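You operate a simulated robot arm through the tools that you are given. There is no shell and no other tool.

The job below is to be done with a simulated robot arm. You get a single attempt, and the scene is never put back.

JOB
Wax the runner of the sticking tools drawer so that it shuts.
Fine: use the yellow cloth; lid back on the tin, cloth on the mouse mat. A coat counts when it lies all over at full strength: go over it till it gets no stronger.

Only the result counts: the job must be done as asked and must still hold three seconds after the hand-in. Knocking over, shifting, dropping, spilling or breaking anything else fails it. Lids that push on must go on centred and level and be pressed home; caps that screw on are set level and turned clockwise until they are tight. Flat cloth is picked up by pressing the open fingertips on it (5 to 10 N) and closing them slowly along it; thin cloth reads only 2 to 8 mm in the jaws.

ROBOT AND FRAMES
A 6-joint arm with a two-finger parallel gripper, fixed in place. Base frame: the origin is on the floor under the middle of its stand, x ahead of it, y to its left, z up. Readings come in mm, rad, newtons and seconds.
With the tool pointing down near the work surface it reaches from about 200 to 840 mm from the base axis. Its first joint turns from -2.897 to 2.897 rad. Payload 3.91 kg.
The tool frame sits at the grasp point between the pads (the TCP): z along the fingers, y along the line on which they close. The tips reach 30 mm beyond it. Largest opening 110 mm; finger width 20, thickness 10; the body of the gripper, 48 by 112 mm, starts 55 mm behind the TCP.
Orientation is told as [roll, pitch, yaw] about the base's x, y, z axes, in that order, counted from this pose: with the fingers straight down and closing along the base's y, the tool's x points along the base's -x, its y along +y and its z along -z.

CONTROLS
- The arm moves only by the tool apply_moves. Its argument "steps" is one flat list of numbers, 7 for each row, row after row: the turn, a rotation vector about the tool's x, y, z in units of 120 degrees (1.0 is 120 degrees), then the shift along the tool's x, y, z in units of 100 mm (1.0 is 100 mm), then the opening, from 0 (shut) to 1 (fully open). In form: [ax, ay, az, x, y, z, gripper, ax, ay, az, x, y, z, gripper, ...]. A call has 1 to 20 rows; each row is the pose to reach, as a shift and turn from the pose commanded when the call began, along the tool's axes at that moment. A call with a number of a shift or a turn outside -1 to 1 is refused whole. Rows are played at 5 a second. More than 50 mm and 0.15 rad between two rows, or a gripper value outside its range, and nothing of the call is played. Where a pose cannot be reached the arm comes as near as it can. A force on the tool above 90 N (or 10 N above the force at the start of the call, whichever is more), or a blocked arm, ends the call early, and 0.2 s more pass. The fingers move at their own pace (about 108 mm/s each) and stop on an object; they squeeze with about 24 N. The grip force told is the motor's: it shows also when the fingers shut on nothing. Time passes only in rows, and 0.2 s behind the last, so rows that repeat a pose let the fingers close. The reply holds the time, the measured pose of the TCP, the force on the tool along the base axes, the opening and the grip force, in the units named above and with some noise, with the torque about the TCP (base axes, N m) and any sound that the robot's microphone picked up, and new pictures: "show" is both (left out), scene, wrist or none.
- Cameras (640 x 400 px; columns grow to the right, rows downward): "scene" is fixed at [222.2, -500.8, 1474.7]; the picture's right is [0.94, -0.34, 0.00], its down [-0.20, -0.55, -0.81] and it looks along [0.27, 0.76, -0.59] (base axes); focal length 331 px, centre (320, 200). "wrist" rides on the gripper at [77, 7, -114] in the tool frame; the picture's right is [-0.09, 1.00, 0.00], its down [-0.80, -0.07, -0.59] and it looks along [-0.59, -0.05, 0.80] (tool axes); focal length 270 px, centre (320, 200). There is no depth. A picture from a camera that has moved, and an enlarged one, comes with that camera's place and axes in the base frame and with its lens.
- lift_body(by): slides the trunk up (or, below 0, down) by that many mm; the arm rides with it, the base frame stays. It gives what a move gives, with no picture.
- inspect(camera, box): a new picture of the part [left, top, right, bottom] of that camera's present view, enlarged. It takes no simulated time.
- hand_in(): hands the job in; it is judged then, once.

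Nothing tells you positions but the pictures and the camera data. Unless the task says otherwise, let go and move clear before handing in.

The tools are called as a command line: name --argument value ..., lists and objects as JSON in quotes. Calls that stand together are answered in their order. apply_moves: Moves the arm, as the interface text tells. Its arguments: {"type":"object","properties":{"steps":{"type":"array"},"show":{"type":"string","enum":["both","scene","wrist","none"]}},"required":["steps"]} The other tools are called the same way: lift_body (by) moves the trunk up or down; inspect (camera, box) takes an enlarged picture of a part of a camera's view; hand_in () hands the job in.

At the start:

```text
time_s: 0.0
eef_pos: [359.3, 209.5, 1069.9]
tool_rot: [0.0, 0.001, 0.0]
wrist_force: [-0.9, -0.4, 0.5]
wrist_torque: [0.01, 0.01, 0.0]
gripper_width: 110.0
finger_force: 0.1
trunk travel left (down, up): [-450.0, 90.0]
```

scene: 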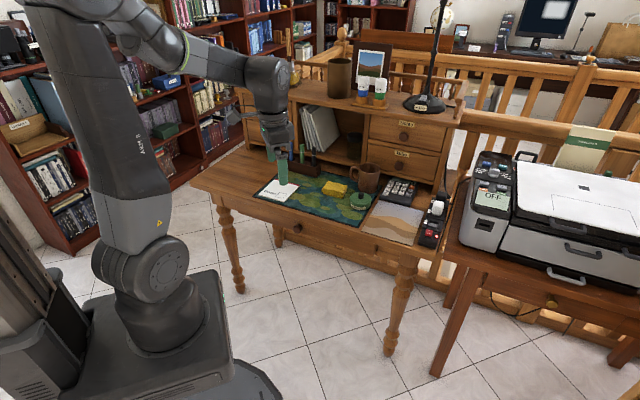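
wrist: 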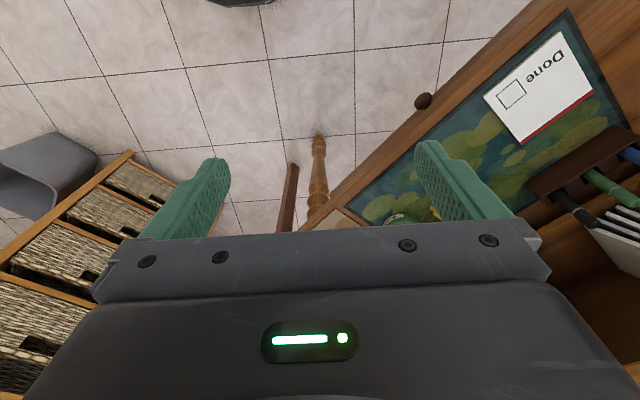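

I see a desk with a mat, a yellow cloth, a tin, a mug, remote and some drawers. First I'll take enlarged looks at the desk to find the tools drawer, the tin, the cloth and the mouse mat.

inspect --camera "scene" --box '[240, 140, 460, 278]'

inspect --camera "scene" --box '[230, 30, 470, 180]'

inspect --camera "scene" --box '[420, 120, 640, 258]'

inspect --camera "wrist" --box '[320, 0, 640, 240]'

```text
2.90 times, centred on (350, 209) of scene
camera zoom: at [222.2, -500.8, 1474.7], right [0.94, -0.34, 0.0], down [-0.2, -0.55, -0.81], along [0.27, 0.76, -0.59], focal length 960 px, centre (233, 174)
```

zoom: 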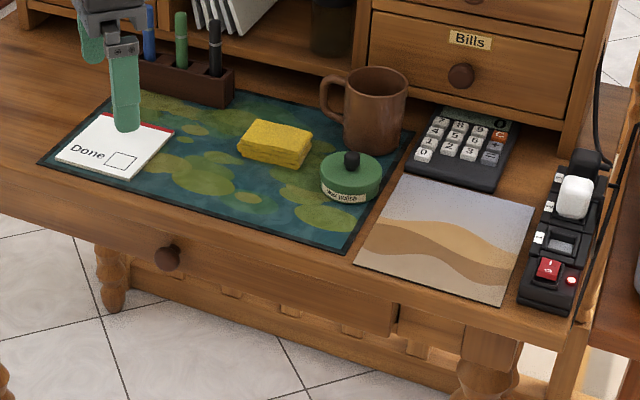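

```text
2.67 times, centred on (350, 105) of scene
camera zoom: at [222.2, -500.8, 1474.7], right [0.94, -0.34, 0.0], down [-0.2, -0.55, -0.81], along [0.27, 0.76, -0.59], focal length 883 px, centre (240, 453)
```

zoom: 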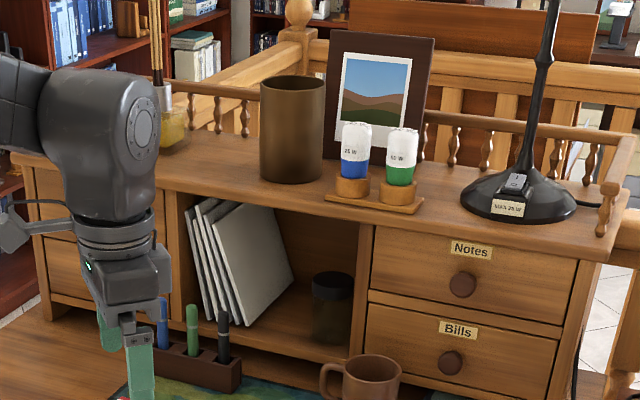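

```text
2.90 times, centred on (530, 189) of scene
camera zoom: at [222.2, -500.8, 1474.7], right [0.94, -0.34, 0.0], down [-0.2, -0.55, -0.81], along [0.27, 0.76, -0.59], focal length 960 px, centre (-289, 232)
```

zoom: 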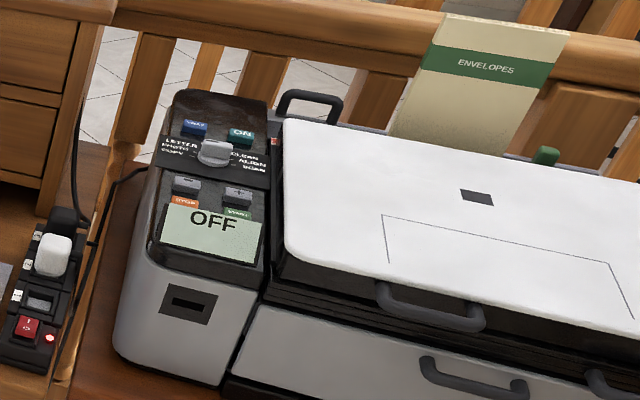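

```text
1.67 times, centred on (480, 120) of wrist
camera zoom: at [282.7, 214.5, 1184.5], right [0.09, 1.0, 0.0], down [0.8, -0.07, 0.59], along [0.59, -0.05, -0.8], focal length 450 px, centre (53, 333)
```

zoom: 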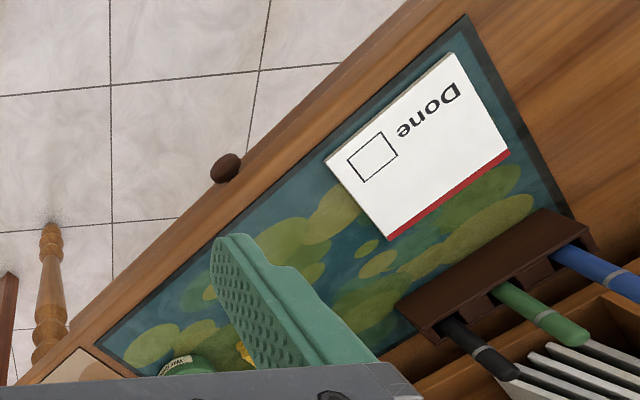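

I see a yellow folded cloth or sponge and a green tin on the lily-pad mat, a dune-pictured small mat, and drawers in the desk. I'll enlarge more closely to find which drawer is the tools drawer.

inspect --camera "scene" --box '[310, 170, 400, 226]'

inspect --camera "scene" --box '[270, 210, 430, 310]'

inspect --camera "scene" --box '[440, 230, 640, 355]'

inspect --camera "wrist" --box '[0, 100, 200, 225]'

inspect --camera "scene" --box '[220, 40, 320, 102]'

```text
7.11 times, centred on (355, 198) of scene
camera zoom: at [222.2, -500.8, 1474.7], right [0.94, -0.34, 0.0], down [-0.2, -0.55, -0.81], along [0.27, 0.76, -0.59], focal length 2354 px, centre (71, 214)
```

zoom: 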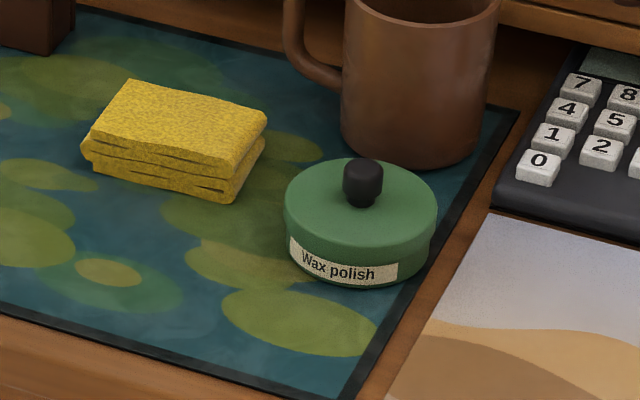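

```text
4.00 times, centred on (350, 260) of scene
camera zoom: at [222.2, -500.8, 1474.7], right [0.94, -0.34, 0.0], down [-0.2, -0.55, -0.81], along [0.27, 0.76, -0.59], focal length 1324 px, centre (200, -40)
```

zoom: 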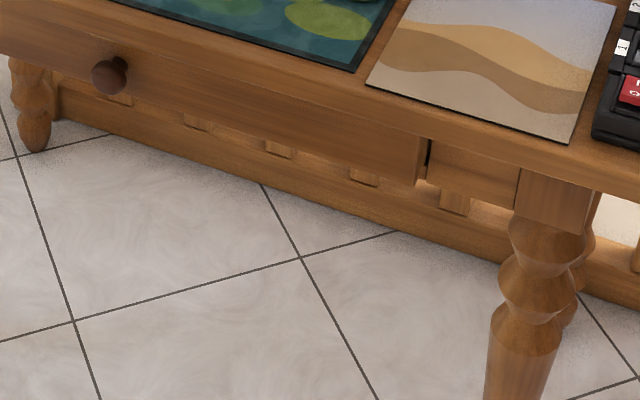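

```text
3.20 times, centred on (540, 292) of scene
camera zoom: at [222.2, -500.8, 1474.7], right [0.94, -0.34, 0.0], down [-0.2, -0.55, -0.81], along [0.27, 0.76, -0.59], focal length 1059 px, centre (-384, -96)
```

zoom: 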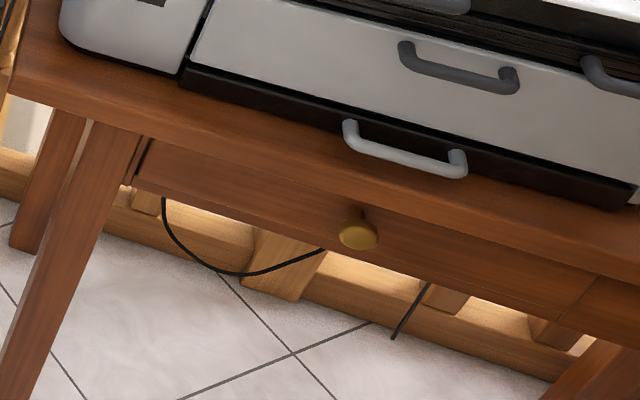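

```text
3.20 times, centred on (100, 162) of wrist
camera zoom: at [282.7, 214.5, 1184.5], right [0.09, 1.0, 0.0], down [0.8, -0.07, 0.59], along [0.59, -0.05, -0.8], focal length 865 px, centre (1024, 320)
```

zoom: 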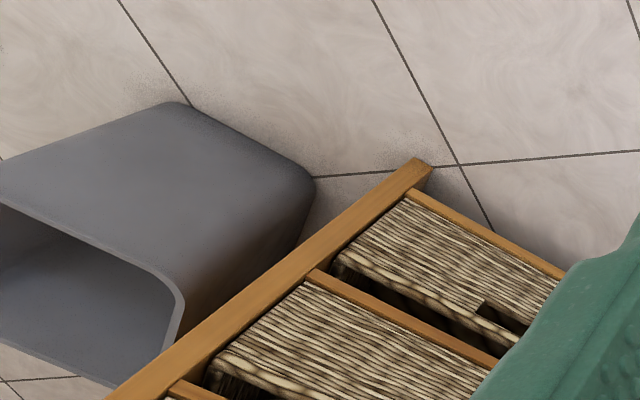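

```text
6.40 times, centred on (270, 71) of scene
camera zoom: at [222.2, -500.8, 1474.7], right [0.94, -0.34, 0.0], down [-0.2, -0.55, -0.81], along [0.27, 0.76, -0.59], focal length 2119 px, centre (640, 1026)
```

zoom: 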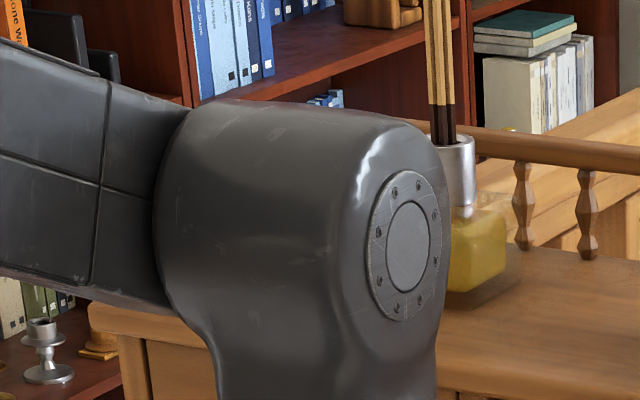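

The cloth is a folded yellow stack beside the "Wax polish" tin; the right hutch drawers are "Notes" and "Bills". The tools drawer may be at the left of the hutch or in the printer table, so I'll look there.

inspect --camera "scene" --box '[190, 80, 350, 180]'

inspect --camera "scene" --box '[200, 160, 320, 235]'

inspect --camera "scene" --box '[540, 300, 640, 400]'

inspect --camera "wrist" --box '[0, 150, 220, 400]'

inspect --camera "wrist" --box '[200, 100, 440, 250]'

```text
4.00 times, centred on (270, 130) of scene
camera zoom: at [222.2, -500.8, 1474.7], right [0.94, -0.34, 0.0], down [-0.2, -0.55, -0.81], along [0.27, 0.76, -0.59], focal length 1324 px, centre (520, 480)
```

zoom: 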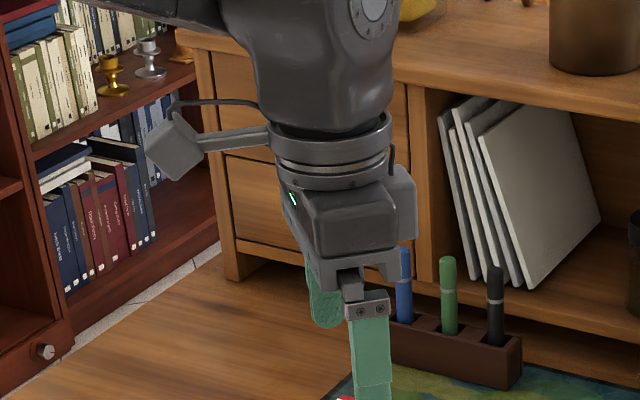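

```text
5.33 times, centred on (260, 198) of scene
camera zoom: at [222.2, -500.8, 1474.7], right [0.94, -0.34, 0.0], down [-0.2, -0.55, -0.81], along [0.27, 0.76, -0.59], focal length 1766 px, centre (640, 213)
```

zoom: 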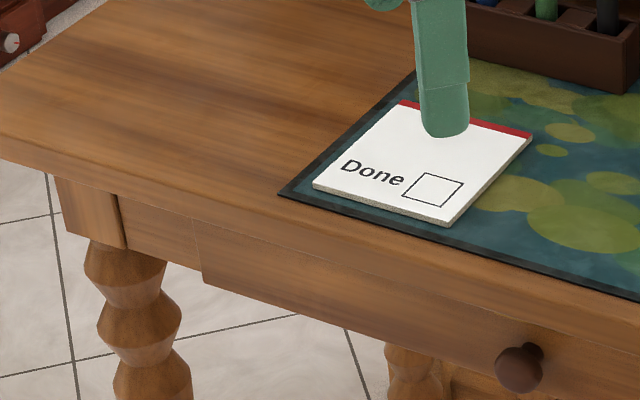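

```text
4.00 times, centred on (590, 350) of scene
camera zoom: at [222.2, -500.8, 1474.7], right [0.94, -0.34, 0.0], down [-0.2, -0.55, -0.81], along [0.27, 0.76, -0.59], focal length 1324 px, centre (-760, -400)
```

zoom: 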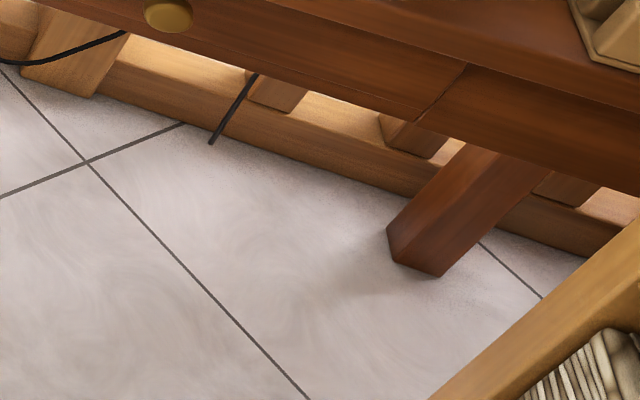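

```text
1.60 times, centred on (110, 275) of wrist
camera zoom: at [282.7, 214.5, 1184.5], right [0.09, 1.0, 0.0], down [0.8, -0.07, 0.59], along [0.59, -0.05, -0.8], focal length 432 px, centre (656, 80)
```

zoom: 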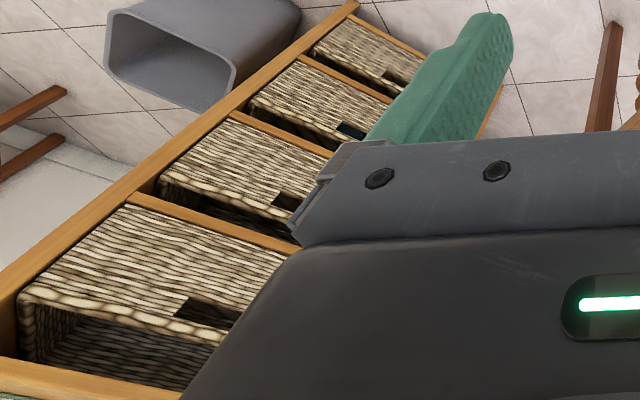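

```text
2.67 times, centred on (320, 175) of wrist
camera zoom: at [282.7, 214.5, 1184.5], right [0.09, 1.0, 0.0], down [0.8, -0.07, 0.59], along [0.59, -0.05, -0.8], focal length 721 px, centre (320, 267)
```

zoom: 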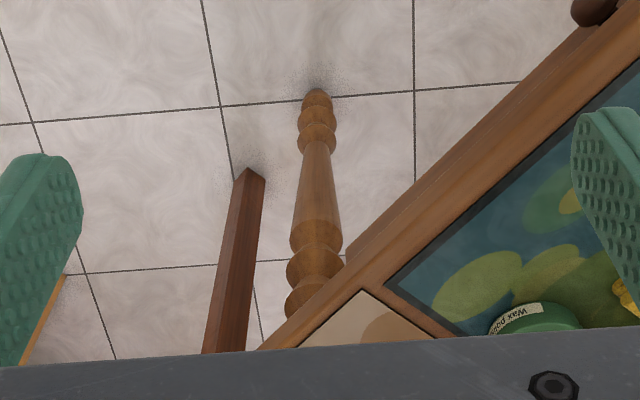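

The wide desk drawer (knob near [450, 393, 676]) seems to stand slightly proud; the desk top is at about z = 755 and turned 45°. I'll turn the wrist camera to face the desk squarely and get an overview.

apply_moves --steps '[0, 0, -0.0625, 0, 0, 0, 1, 0, 0, -0.125, 0, 0, 0, 1, 0, 0, -0.1875, 0.1, 0, 0, 1, 0, 0, -0.25, 0.3, 0, 0, 1, 0, 0, -0.3125, 0.5, 0, 0, 1, 0, 0, -0.375, 0.7, 0, 0, 1, 0, 0, -0.375, 0.7, 0, 0, 1]'

```text
time_s: 1.6
eef_pos: [288.8, 207.7, 1070.7]
tool_rot: [-0.001, 0.0, 0.786]
wrist_force: [0.2, -0.5, -0.1]
wrist_torque: [0.04, 0.0, 0.03]
gripper_width: 110.1
finger_force: 0.1
trunk travel left (down, up): [-450.0, 90.0]
camera wrist: at [230.3, 158.2, 1184.7], right [-0.64, 0.77, 0.0], down [0.62, 0.52, 0.59], along [0.46, 0.38, -0.8], focal length 270 px, centre (320, 200)
```

scene: 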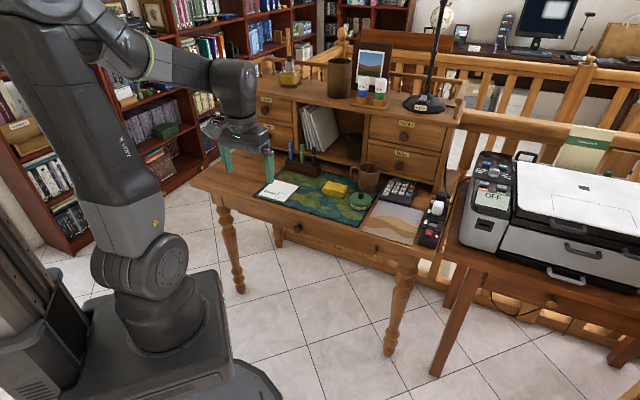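
wrist: 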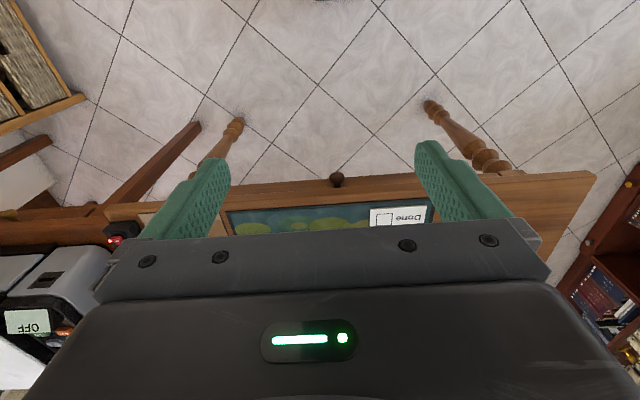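

The camera sees the desk square-on now, upside down. The left hutch drawers are now visible in the scene view, so I'll read their labels.

inspect --camera "scene" --box '[250, 80, 310, 160]'

inspect --camera "wrist" --box '[90, 90, 410, 240]'

inspect --camera "scene" --box '[190, 180, 440, 280]'

```text
5.00 times, centred on (280, 120) of scene
camera zoom: at [222.2, -500.8, 1474.7], right [0.94, -0.34, 0.0], down [-0.2, -0.55, -0.81], along [0.27, 0.76, -0.59], focal length 1655 px, centre (520, 600)
```

zoom: 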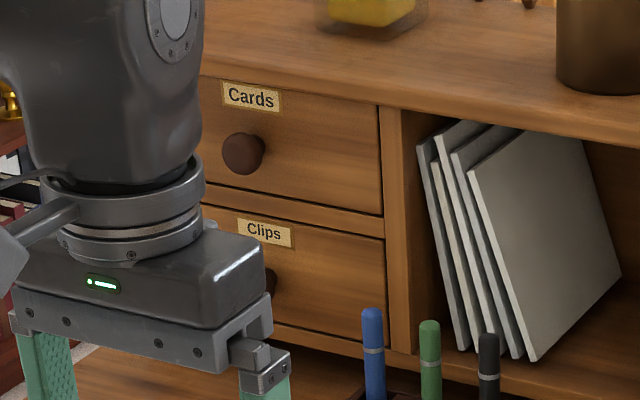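

```text
2.00 times, centred on (250, 165) of wrist
camera zoom: at [230.3, 158.2, 1184.7], right [-0.64, 0.77, 0.0], down [0.62, 0.52, 0.59], along [0.46, 0.38, -0.8], focal length 541 px, centre (460, 270)
```

zoom: 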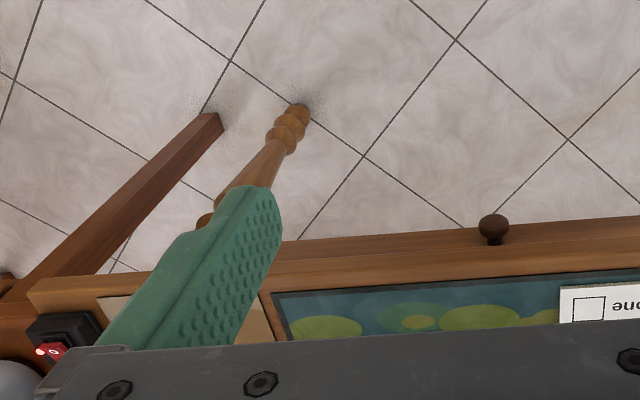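

```text
2.56 times, centred on (315, 230) of scene
camera zoom: at [222.2, -500.8, 1474.7], right [0.94, -0.34, 0.0], down [-0.2, -0.55, -0.81], along [0.27, 0.76, -0.59], focal length 848 px, centre (333, 123)
```

zoom: 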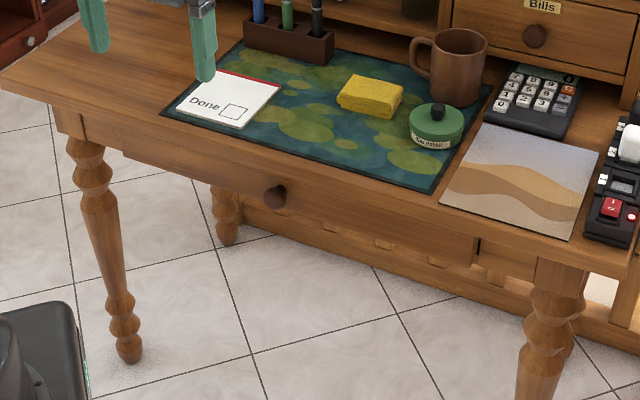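

The hutch drawers read Cards, Clips, Notes and Bills, so the unlabelled wide desk drawer that stands proud is likely the tools drawer. I'll lower the trunk a bit and tilt the camera up to look at its front.

lift_body --by -150

apply_moves --steps '[0, -0.0667, 0, 0, 0, 0, 1, 0, -0.1333, 0, 0, 0, 0, 1, 0, -0.2, 0, 0, 0, 0, 1, 0, -0.2667, 0, 0, 0, 0, 1, 0, -0.3333, 0, 0, 0, 0, 1, 0, -0.3333, 0, 0, 0, 0, 1]'

```text
time_s: 3.4
eef_pos: [289.8, 208.7, 919.7]
tool_rot: [-0.001, 0.0, 0.785]
wrist_force: [-0.1, -0.1, 0.2]
wrist_torque: [0.0, 0.0, -0.01]
gripper_width: 110.0
finger_force: 0.0
trunk travel left (down, up): [-300.0, 240.0]
```

```text
time_s: 4.8
eef_pos: [289.2, 208.8, 920.9]
tool_rot: [0.002, -0.701, 0.785]
wrist_force: [0.1, -0.6, -0.4]
wrist_torque: [0.0, -0.03, -0.01]
gripper_width: 109.8
finger_force: 0.2
trunk travel left (down, up): [-300.0, 240.0]
camera wrist: at [190.9, 118.5, 957.9], right [-0.66, 0.75, 0.06], down [0.21, 0.11, 0.97], along [0.72, 0.65, -0.23], focal length 270 px, centre (320, 200)
```

scene: 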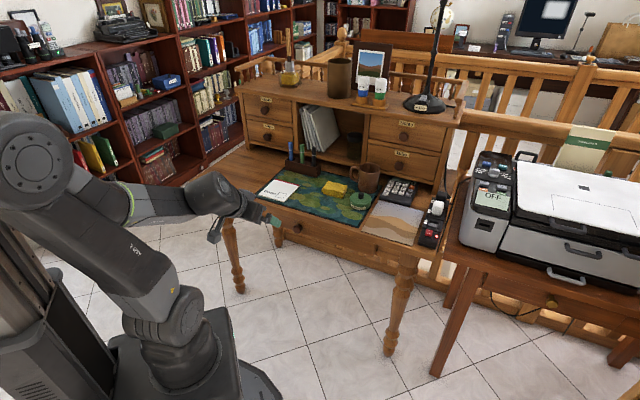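
wrist: 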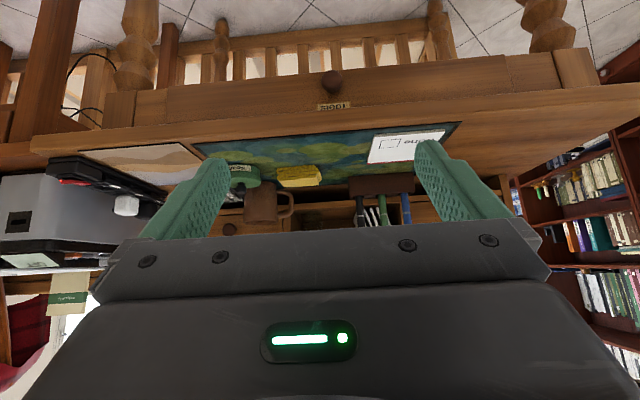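

The desk drawer front now shows a label above the knob. I'll enlarge it to read the label and check how far the drawer stands out.

inspect --camera "wrist" --box '[290, 50, 390, 120]'

inspect --camera "wrist" --box '[90, 40, 350, 190]'

inspect --camera "wrist" --box '[340, 20, 620, 180]'

inspect --camera "scene" --box '[215, 170, 415, 270]'

```text
5.71 times, centred on (340, 85) of wrist
camera zoom: at [190.9, 118.5, 957.9], right [-0.66, 0.75, 0.06], down [0.21, 0.11, 0.97], along [0.72, 0.65, -0.23], focal length 1544 px, centre (206, 857)
```

zoom: 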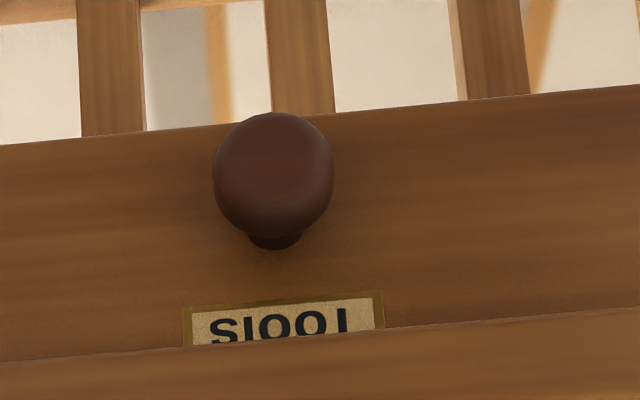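

```text
2.46 times, centred on (220, 115) of wrist
camera zoom: at [190.9, 118.5, 957.9], right [-0.66, 0.75, 0.06], down [0.21, 0.11, 0.97], along [0.72, 0.65, -0.23], focal length 665 px, centre (566, 409)
```

zoom: 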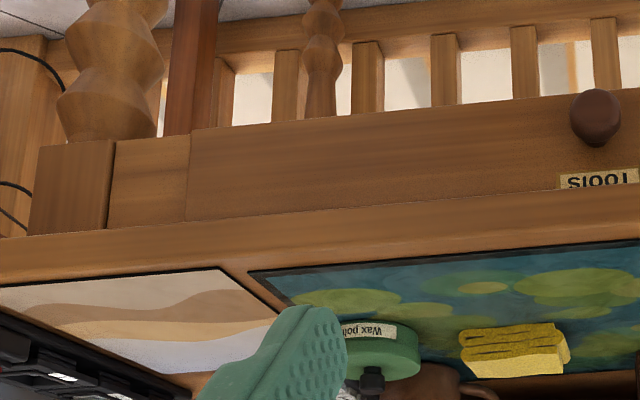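

```text
2.29 times, centred on (480, 100) of wrist
camera zoom: at [190.9, 118.5, 957.9], right [-0.66, 0.75, 0.06], down [0.21, 0.11, 0.97], along [0.72, 0.65, -0.23], focal length 618 px, centre (-46, 429)
```

zoom: 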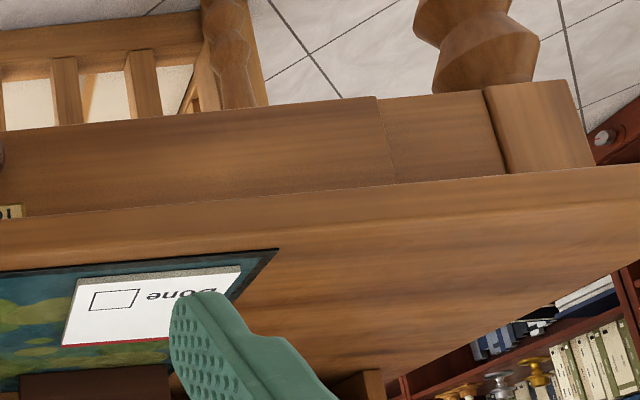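

```text
3.20 times, centred on (315, 220) of scene
camera zoom: at [222.2, -500.8, 1474.7], right [0.94, -0.34, 0.0], down [-0.2, -0.55, -0.81], along [0.27, 0.76, -0.59], focal length 1059 px, centre (336, 136)
```

zoom: 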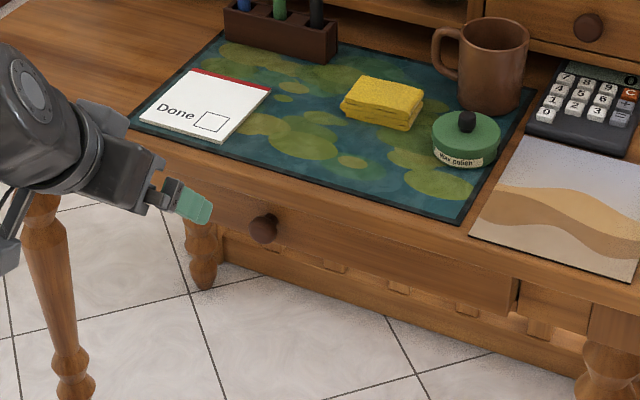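

The drawer is labelled "Tools" and appears nearly shut but proud. I'll enlarge the drawer edge from both cameras to measure the slab edge, knob and gap.

inspect --camera "scene" --box '[280, 205, 340, 243]'

inspect --camera "scene" --box '[350, 220, 420, 264]'

inspect --camera "wrist" --box '[130, 70, 230, 133]'

inspect --camera "wrist" --box '[470, 50, 570, 113]'

```text
10.53 times, centred on (310, 224) of scene
camera zoom: at [222.2, -500.8, 1474.7], right [0.94, -0.34, 0.0], down [-0.2, -0.55, -0.81], along [0.27, 0.76, -0.59], focal length 3485 px, centre (425, -53)
```

zoom: 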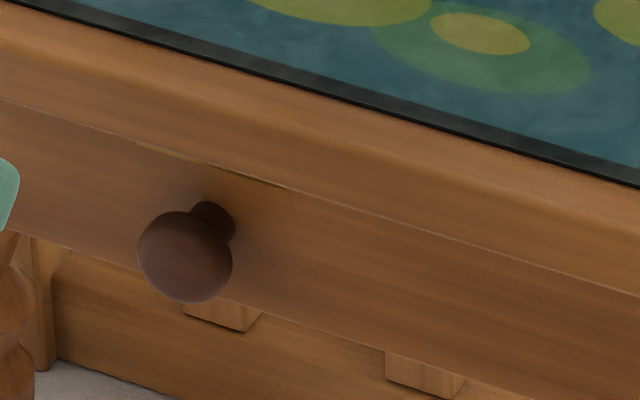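

```text
9.09 times, centred on (385, 242) of scene
camera zoom: at [222.2, -500.8, 1474.7], right [0.94, -0.34, 0.0], down [-0.2, -0.55, -0.81], along [0.27, 0.76, -0.59], focal length 3010 px, centre (-271, -182)
```

zoom: 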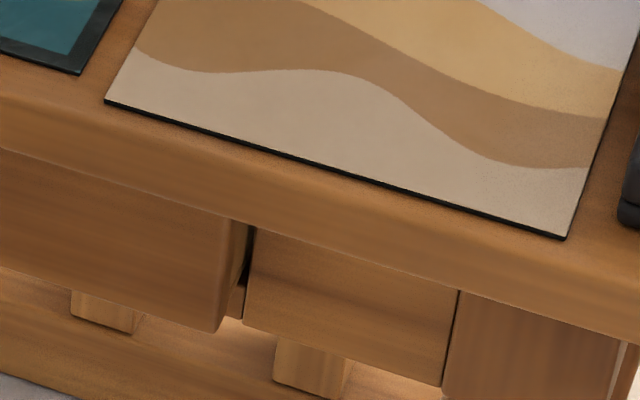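

```text
6.35 times, centred on (180, 102) of wrist
camera zoom: at [190.9, 118.5, 957.9], right [-0.66, 0.75, 0.06], down [0.21, 0.11, 0.97], along [0.72, 0.65, -0.23], focal length 1716 px, centre (1209, 825)
```

zoom: 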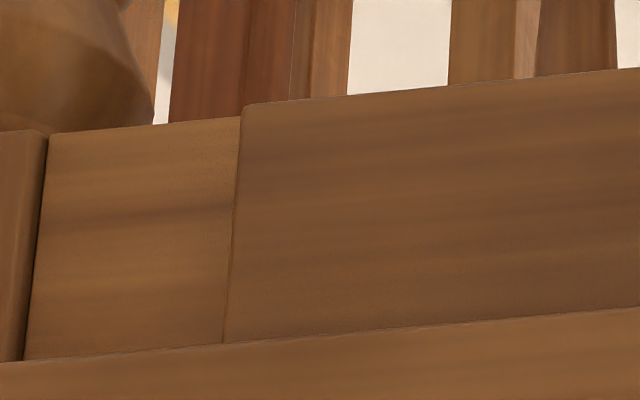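

```text
6.35 times, centred on (520, 82) of wrist
camera zoom: at [190.9, 118.5, 957.9], right [-0.66, 0.75, 0.06], down [0.21, 0.11, 0.97], along [0.72, 0.65, -0.23], focal length 1716 px, centre (-950, 952)
```

zoom: 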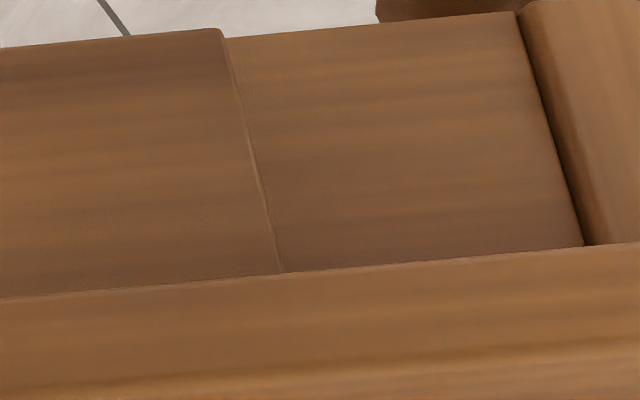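

The Tools drawer face is at about n = 622 mm from the base along the 45° line (x+y)/√2, with the knob ball at about [455, 396, 669], just under the slab overhang (slab edge n = 580, z = 735–755). I'll lower the trunk and tilt the tool to 65° to approach the knob from the front.

lift_body --by -100

apply_moves --steps '[0, -0.0667, 0, 0, 0, 0, 1, 0, -0.1333, 0, 0, 0, 0, 1, 0, -0.2067, 0, 0, 0, 0, 1, 0, -0.2067, 0, 0, 0, 0, 1]'

```text
time_s: 6.1
eef_pos: [288.7, 208.0, 820.1]
tool_rot: [0.001, -0.699, 0.785]
wrist_force: [0.5, 0.6, -0.4]
wrist_torque: [0.03, 0.01, 0.02]
gripper_width: 110.1
finger_force: 0.0
trunk travel left (down, up): [-200.0, 340.0]
```

```text
refused: row 3 steps farther than a row can; nothing moved
```

The trunk is down; the tilt was refused for a slightly large step. I'll repeat it with smaller steps.

apply_moves --steps '[0, -0.052, 0, 0, 0, 0, 1, 0, -0.104, 0, 0, 0, 0, 1, 0, -0.156, 0, 0, 0, 0, 1, 0, -0.2067, 0, 0, 0, 0, 1, 0, -0.2067, 0, 0, 0, 0, 1]'

```text
time_s: 7.3
eef_pos: [287.3, 199.5, 826.7]
tool_rot: [0.126, -0.938, 0.782]
wrist_force: [-0.8, 0.9, -0.1]
wrist_torque: [0.0, 0.01, -0.01]
gripper_width: 110.1
finger_force: 0.1
out of reach, approached as far as the arm can: row 1, 2, 3, 4
trunk travel left (down, up): [-200.0, 340.0]
camera wrist: at [195.5, 96.8, 832.0], right [-0.73, 0.67, 0.14], down [0.11, -0.1, 0.99], along [0.67, 0.74, 0.0], focal length 270 px, centre (320, 200)
```

scene: 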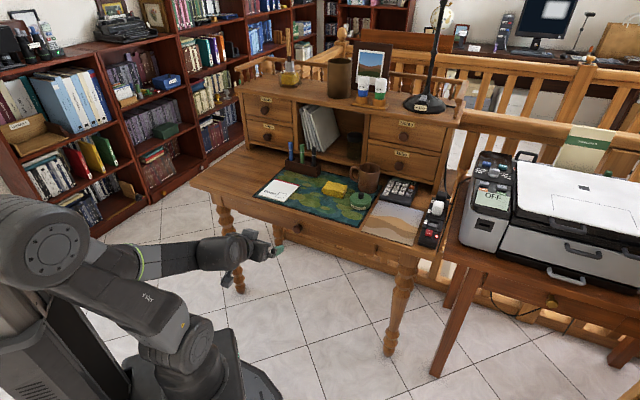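
wrist: 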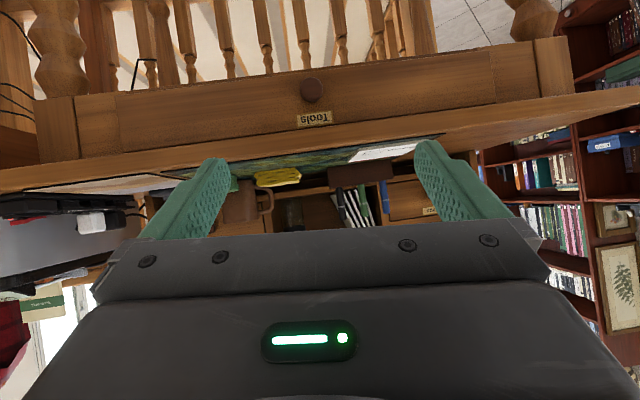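

The arm couldn't fully tilt that close to its base. I'll advance 100 mm along the tool axis, which moves it forward and down and should make the tilt reachable.

apply_moves --steps '[0, 0, 0, 0, 0.05, 0.3, 1, 0, 0, 0, 0, 0.1, 0.6, 1, 0, 0, 0, 0, 0.15, 0.9, 1, 0, 0, 0, 0, 0.15, 1.0, 1, 0, 0, 0, 0, 0.15, 1.0, 1]'

```text
time_s: 8.5
eef_pos: [343.4, 282.9, 778.1]
tool_rot: [0.0, -1.133, 0.787]
wrist_force: [0.1, -0.1, 0.2]
wrist_torque: [0.0, -0.03, -0.01]
gripper_width: 109.9
finger_force: 0.0
out of reach, approached as far as the arm can: row 1
trunk travel left (down, up): [-200.0, 340.0]
camera wrist: at [242.2, 190.1, 756.1], right [-0.68, 0.73, 0.08], down [-0.09, -0.19, 0.98], along [0.73, 0.66, 0.19], focal length 270 px, centre (320, 200)
```

scene: 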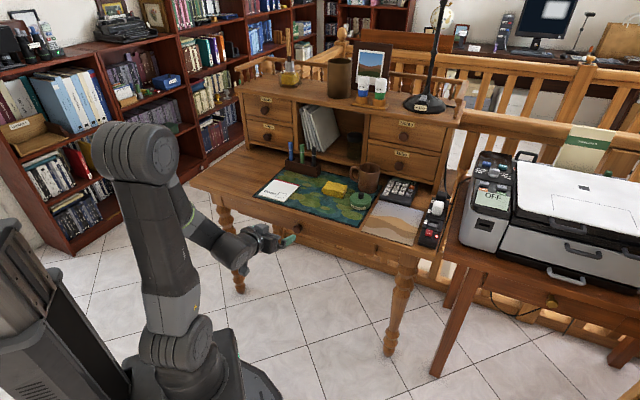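
wrist: 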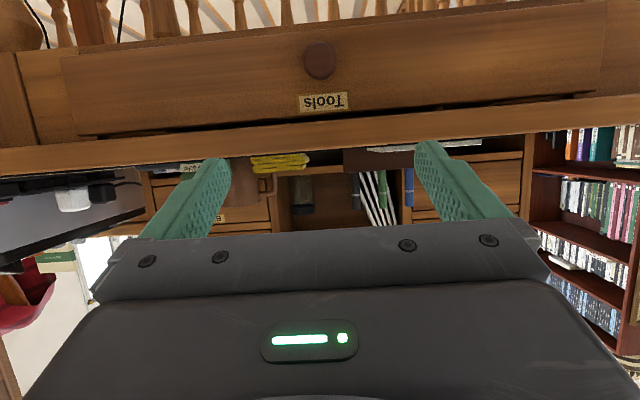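

Tilted correctly now, facing the Tools drawer; the knob checks out at w ≈ 42, z ≈ 670. I'll come part-way in, then recheck.

apply_moves --steps '[0, 0, 0, 0.1, 0, 0.25, 1, 0, 0, 0, 0.2, 0, 0.5, 1, 0, 0, 0, 0.31, 0, 0.8, 1, 0, 0, 0, 0.31, 0, 1.0, 1, 0, 0, 0, 0.31, 0, 1.0, 1]'

```text
time_s: 9.7
eef_pos: [397.2, 336.9, 706.0]
tool_rot: [0.0, -1.13, 0.785]
wrist_force: [-0.5, -0.3, 0.0]
wrist_torque: [0.0, 0.0, 0.01]
gripper_width: 110.0
finger_force: 0.0
trunk travel left (down, up): [-200.0, 340.0]
camera wrist: at [296.8, 244.5, 685.4], right [-0.68, 0.73, 0.08], down [-0.09, -0.19, 0.98], along [0.73, 0.66, 0.19], focal length 270 px, centre (320, 200)
```

scene: 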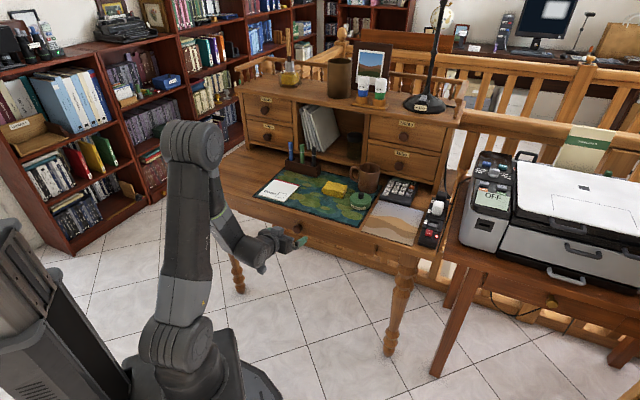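
wrist: 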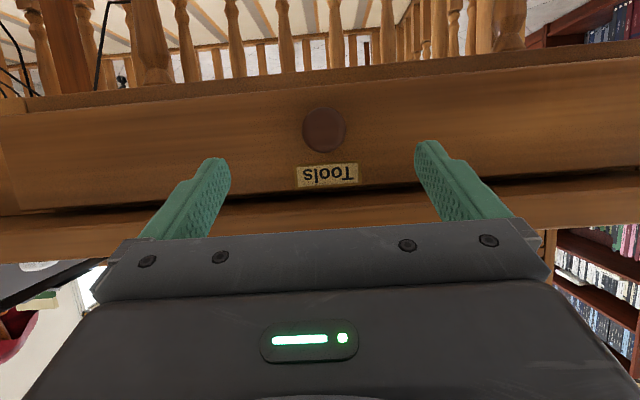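

The knob sits centred between the fingers. I'll advance 66 mm along the tool axis so the pads straddle the knob, then check before closing.

apply_moves --steps '[0, 0, 0, 0, 0.015, 0.25, 1, 0, 0, 0, -0.02, 0.015, 0.45, 1, 0, 0, 0, -0.02, 0.015, 0.58, 1, 0, 0, 0, -0.02, 0.015, 0.66, 1, 0, 0, 0, -0.02, 0.015, 0.66, 1]' --show "wrist"

inspect --camera "scene" --box '[250, 200, 350, 262]'

```text
time_s: 10.9
eef_pos: [440.1, 381.0, 681.0]
tool_rot: [-0.001, -1.13, 0.785]
wrist_force: [-0.3, 0.1, 0.2]
wrist_torque: [-0.03, -0.01, 0.01]
gripper_width: 110.2
finger_force: 0.1
trunk travel left (down, up): [-200.0, 340.0]
camera wrist: at [338.5, 288.8, 658.9], right [-0.68, 0.73, 0.08], down [-0.09, -0.19, 0.98], along [0.73, 0.66, 0.19], focal length 270 px, centre (320, 200)
```

wrist: 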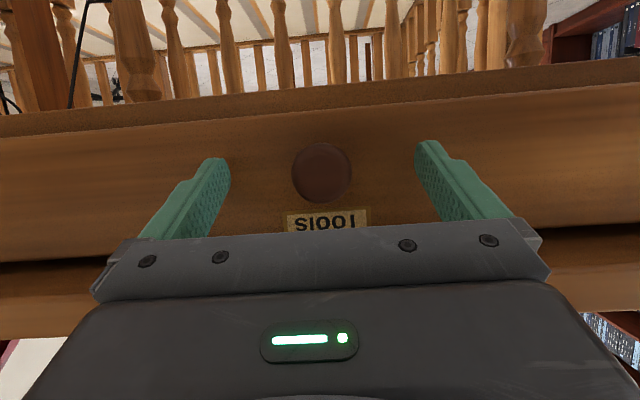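

```text
6.40 times, centred on (300, 231) of scene
camera zoom: at [222.2, -500.8, 1474.7], right [0.94, -0.34, 0.0], down [-0.2, -0.55, -0.81], along [0.27, 0.76, -0.59], focal length 2119 px, centre (448, 2)
```

zoom: 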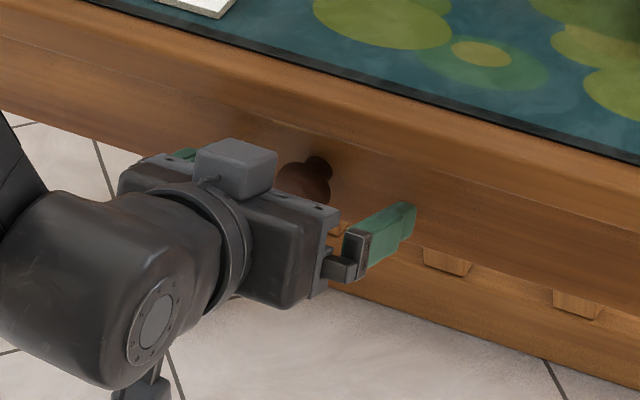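

The knob ball is centred between the pads. Closing on it now.

apply_moves --steps '[0, 0, 0, 0, 0, 0, 0.6, 0, 0, 0, 0, 0, 0, 0.4, 0, 0, 0, 0, 0, 0, 0.3, 0, 0, 0, 0, 0, 0, 0.2, 0, 0, 0, 0, 0, 0, 0, 0, 0, 0, 0, 0, 0, 0, 0, 0, 0, 0, 0, 0, 0]' --show "wrist"

```text
time_s: 12.5
eef_pos: [437.7, 381.9, 680.1]
tool_rot: [0.0, -1.131, 0.786]
wrist_force: [-7.0, 6.4, -1.1]
wrist_torque: [0.03, 0.08, 0.16]
gripper_width: 33.5
finger_force: 45.2
trunk travel left (down, up): [-200.0, 340.0]
camera wrist: at [337.9, 289.2, 659.0], right [-0.68, 0.73, 0.08], down [-0.09, -0.19, 0.98], along [0.73, 0.66, 0.19], focal length 270 px, centre (320, 200)
```

wrist: 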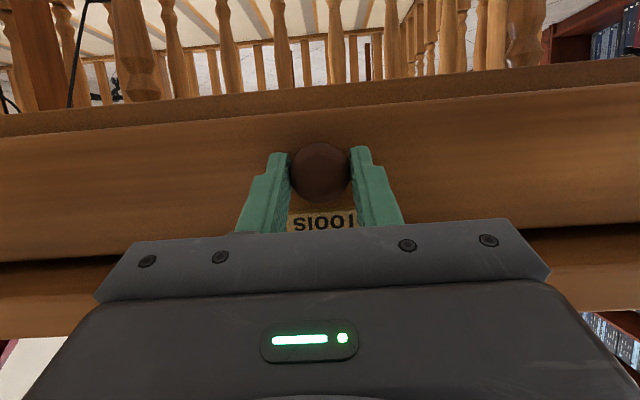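

The fingers hold the knob (33.5 mm). I'll pull straight out slowly, about 40 mm, watching force.

apply_moves --steps '[0, 0, 0, 0, 0.015, 0, 0, 0, 0, 0, 0.0213, 0.015, -0.0452, 0, 0, 0, 0, 0.0427, 0.015, -0.0904, 0, 0, 0, 0, 0.0853, 0.015, -0.1809, 0, 0, 0, 0, 0.128, 0.015, -0.2713, 0, 0, 0, 0, 0.1707, 0.015, -0.3618, 0, 0, 0, 0, 0.1707, 0.015, -0.3618, 0]'

```text
time_s: 14.1
eef_pos: [409.4, 353.7, 679.5]
tool_rot: [0.005, -1.133, 0.78]
wrist_force: [6.6, -8.7, -1.5]
wrist_torque: [-0.11, 0.28, -0.4]
gripper_width: 33.8
finger_force: 45.1
trunk travel left (down, up): [-200.0, 340.0]
camera wrist: at [309.3, 261.4, 659.1], right [-0.68, 0.73, 0.08], down [-0.09, -0.19, 0.98], along [0.73, 0.65, 0.19], focal length 270 px, centre (320, 200)
```

scene: 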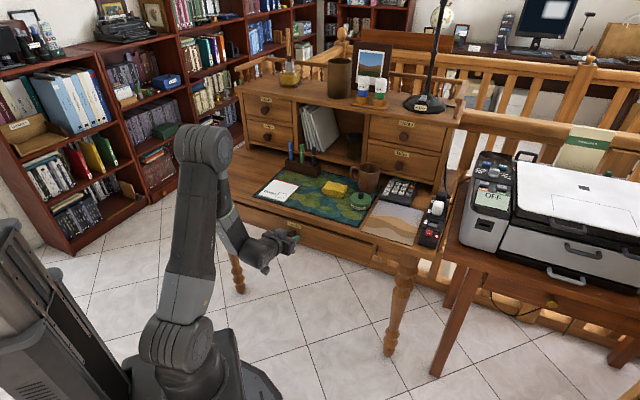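
wrist: 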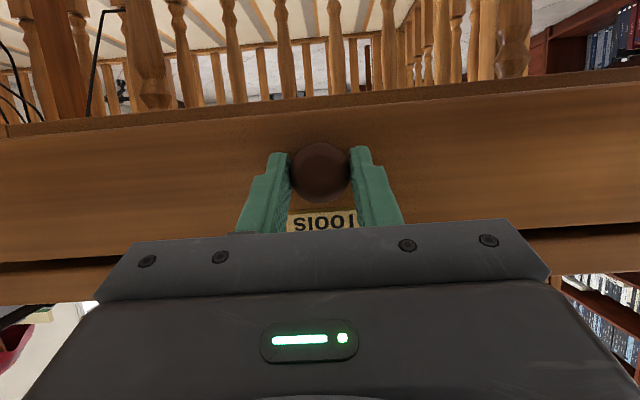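

The drawer slides out with the knob. I'll pull another 100 mm, easing the slight sideways load.

apply_moves --steps '[0, 0, 0, 0.0427, -0.01, -0.0904, 0, 0, 0, 0, 0.0853, -0.01, -0.1809, 0, 0, 0, 0, 0.128, -0.01, -0.2713, 0, 0, 0, 0, 0.1707, -0.01, -0.3618, 0, 0, 0, 0, 0.2133, -0.01, -0.4522, 0, 0, 0, 0, 0.256, -0.01, -0.5426, 0, 0, 0, 0, 0.2987, -0.01, -0.6331, 0, 0, 0, 0, 0.3414, -0.01, -0.7235, 0, 0, 0, 0, 0.384, -0.01, -0.814, 0, 0, 0, 0, 0.4267, -0.01, -0.9044, 0, 0, 0, 0, 0.4267, -0.01, -0.9044, 0]'

inspect --camera "scene" --box '[190, 170, 440, 326]'

```text
time_s: 16.5
eef_pos: [339.3, 284.0, 679.2]
tool_rot: [0.002, -1.133, 0.785]
wrist_force: [2.1, -2.1, 0.0]
wrist_torque: [-0.14, 0.42, -0.06]
gripper_width: 33.7
finger_force: 45.5
trunk travel left (down, up): [-200.0, 340.0]
camera wrist: at [239.0, 190.6, 659.0], right [-0.68, 0.73, 0.08], down [-0.09, -0.19, 0.98], along [0.73, 0.66, 0.19], focal length 270 px, centre (320, 200)
```

scene: 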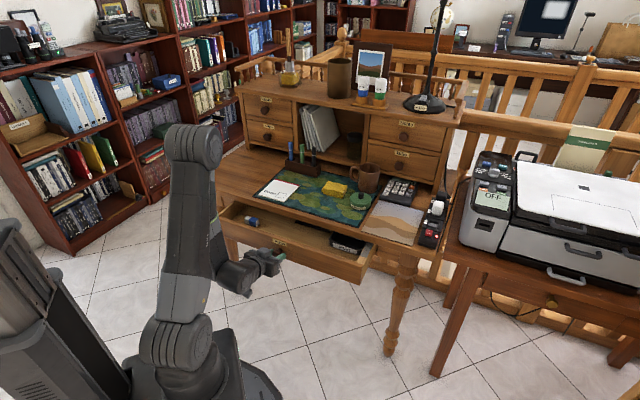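
wrist: 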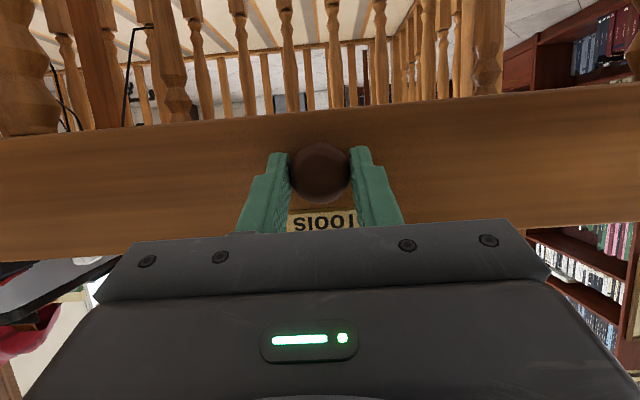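

```text
2.56 times, centred on (315, 248) of scene
camera zoom: at [222.2, -500.8, 1474.7], right [0.94, -0.34, 0.0], down [-0.2, -0.55, -0.81], along [0.27, 0.76, -0.59], focal length 848 px, centre (333, 77)
```

zoom: 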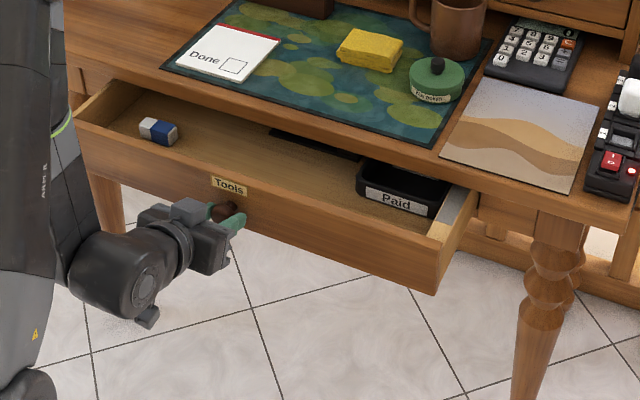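

The drawer is about 140 mm further open, showing an eraser, a "Paid" tray and something dark inside; the right side's top looks pale, perhaps the runner. I'll enlarge it.

inspect --camera "scene" --box '[330, 225, 394, 290]'

inspect --camera "scene" --box '[210, 190, 310, 252]'

inspect --camera "scene" --box '[280, 210, 380, 272]'

```text
6.15 times, centred on (362, 258) of scene
camera zoom: at [222.2, -500.8, 1474.7], right [0.94, -0.34, 0.0], down [-0.2, -0.55, -0.81], along [0.27, 0.76, -0.59], focal length 2037 px, centre (62, -154)
```

zoom: 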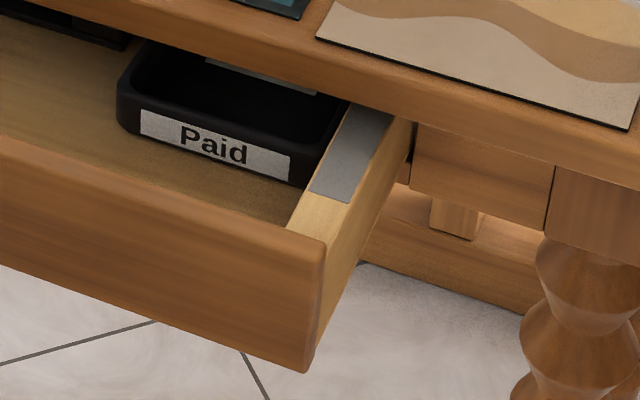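

```text
6.40 times, centred on (260, 221) of scene
camera zoom: at [222.2, -500.8, 1474.7], right [0.94, -0.34, 0.0], down [-0.2, -0.55, -0.81], along [0.27, 0.76, -0.59], focal length 2119 px, centre (704, 66)
```

zoom: 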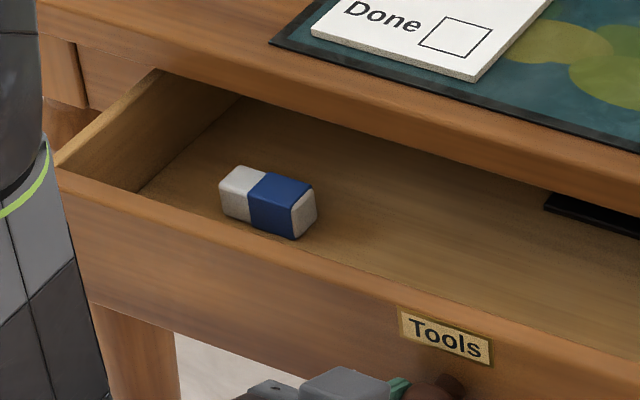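

```text
6.40 times, centred on (330, 241) of scene
camera zoom: at [222.2, -500.8, 1474.7], right [0.94, -0.34, 0.0], down [-0.2, -0.55, -0.81], along [0.27, 0.76, -0.59], focal length 2119 px, centre (256, -62)
```

zoom: 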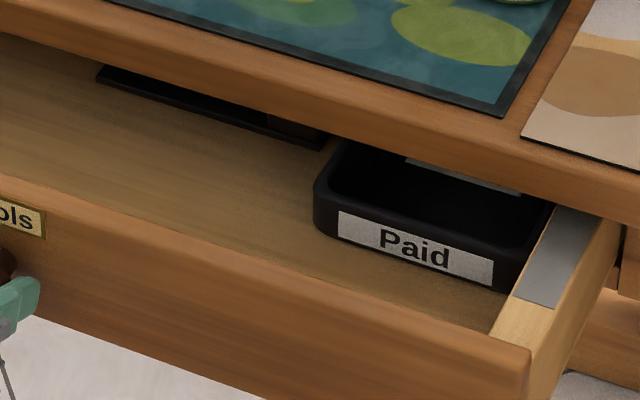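

The runner is the grey strip on top of the drawer's right side, running back under the desk top. I need it further out to see its end, so I'll pull another 40 mm.

apply_moves --steps '[0, 0, 0, 0.0427, 0, -0.0904, 0, 0, 0, 0, 0.0853, 0, -0.1809, 0, 0, 0, 0, 0.128, 0, -0.2713, 0, 0, 0, 0, 0.1707, 0, -0.3618, 0, 0, 0, 0, 0.1707, 0, -0.3618, 0]'

inspect --camera "scene" --box '[330, 225, 394, 290]'

```text
time_s: 17.7
eef_pos: [312.1, 254.7, 680.1]
tool_rot: [0.0, -1.13, 0.786]
wrist_force: [3.9, -2.3, 2.5]
wrist_torque: [0.07, -0.12, -0.11]
gripper_width: 33.2
finger_force: 44.7
trunk travel left (down, up): [-200.0, 340.0]
camera wrist: at [210.5, 162.2, 659.1], right [-0.68, 0.73, 0.08], down [-0.09, -0.19, 0.98], along [0.73, 0.66, 0.19], focal length 270 px, centre (320, 200)
```

scene: 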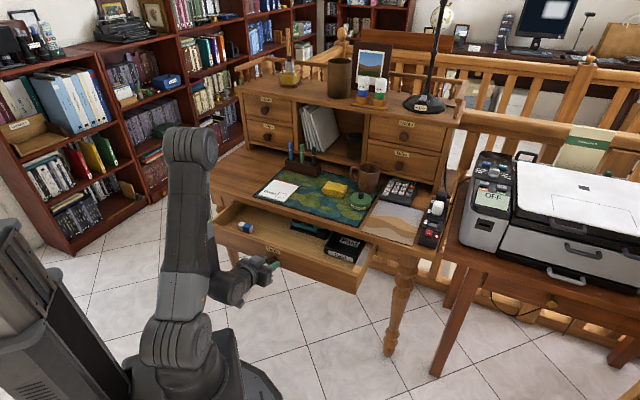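
wrist: 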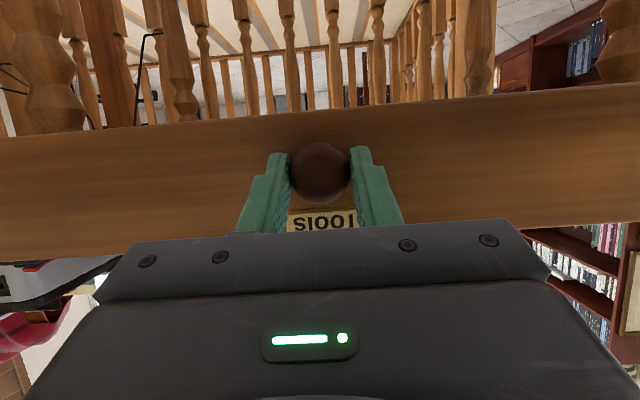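

```text
6.15 times, centred on (362, 258) of scene
camera zoom: at [222.2, -500.8, 1474.7], right [0.94, -0.34, 0.0], down [-0.2, -0.55, -0.81], along [0.27, 0.76, -0.59], focal length 2037 px, centre (62, -154)
```

zoom: 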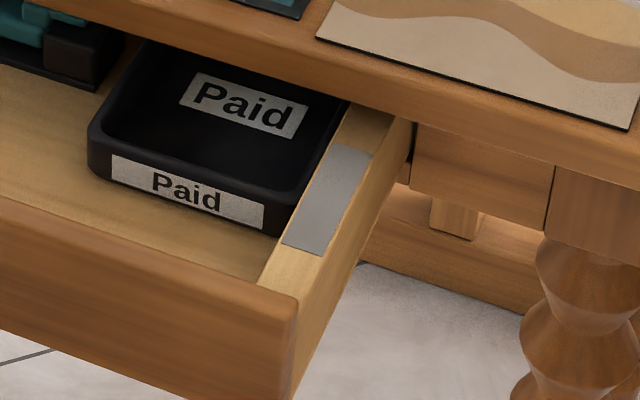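

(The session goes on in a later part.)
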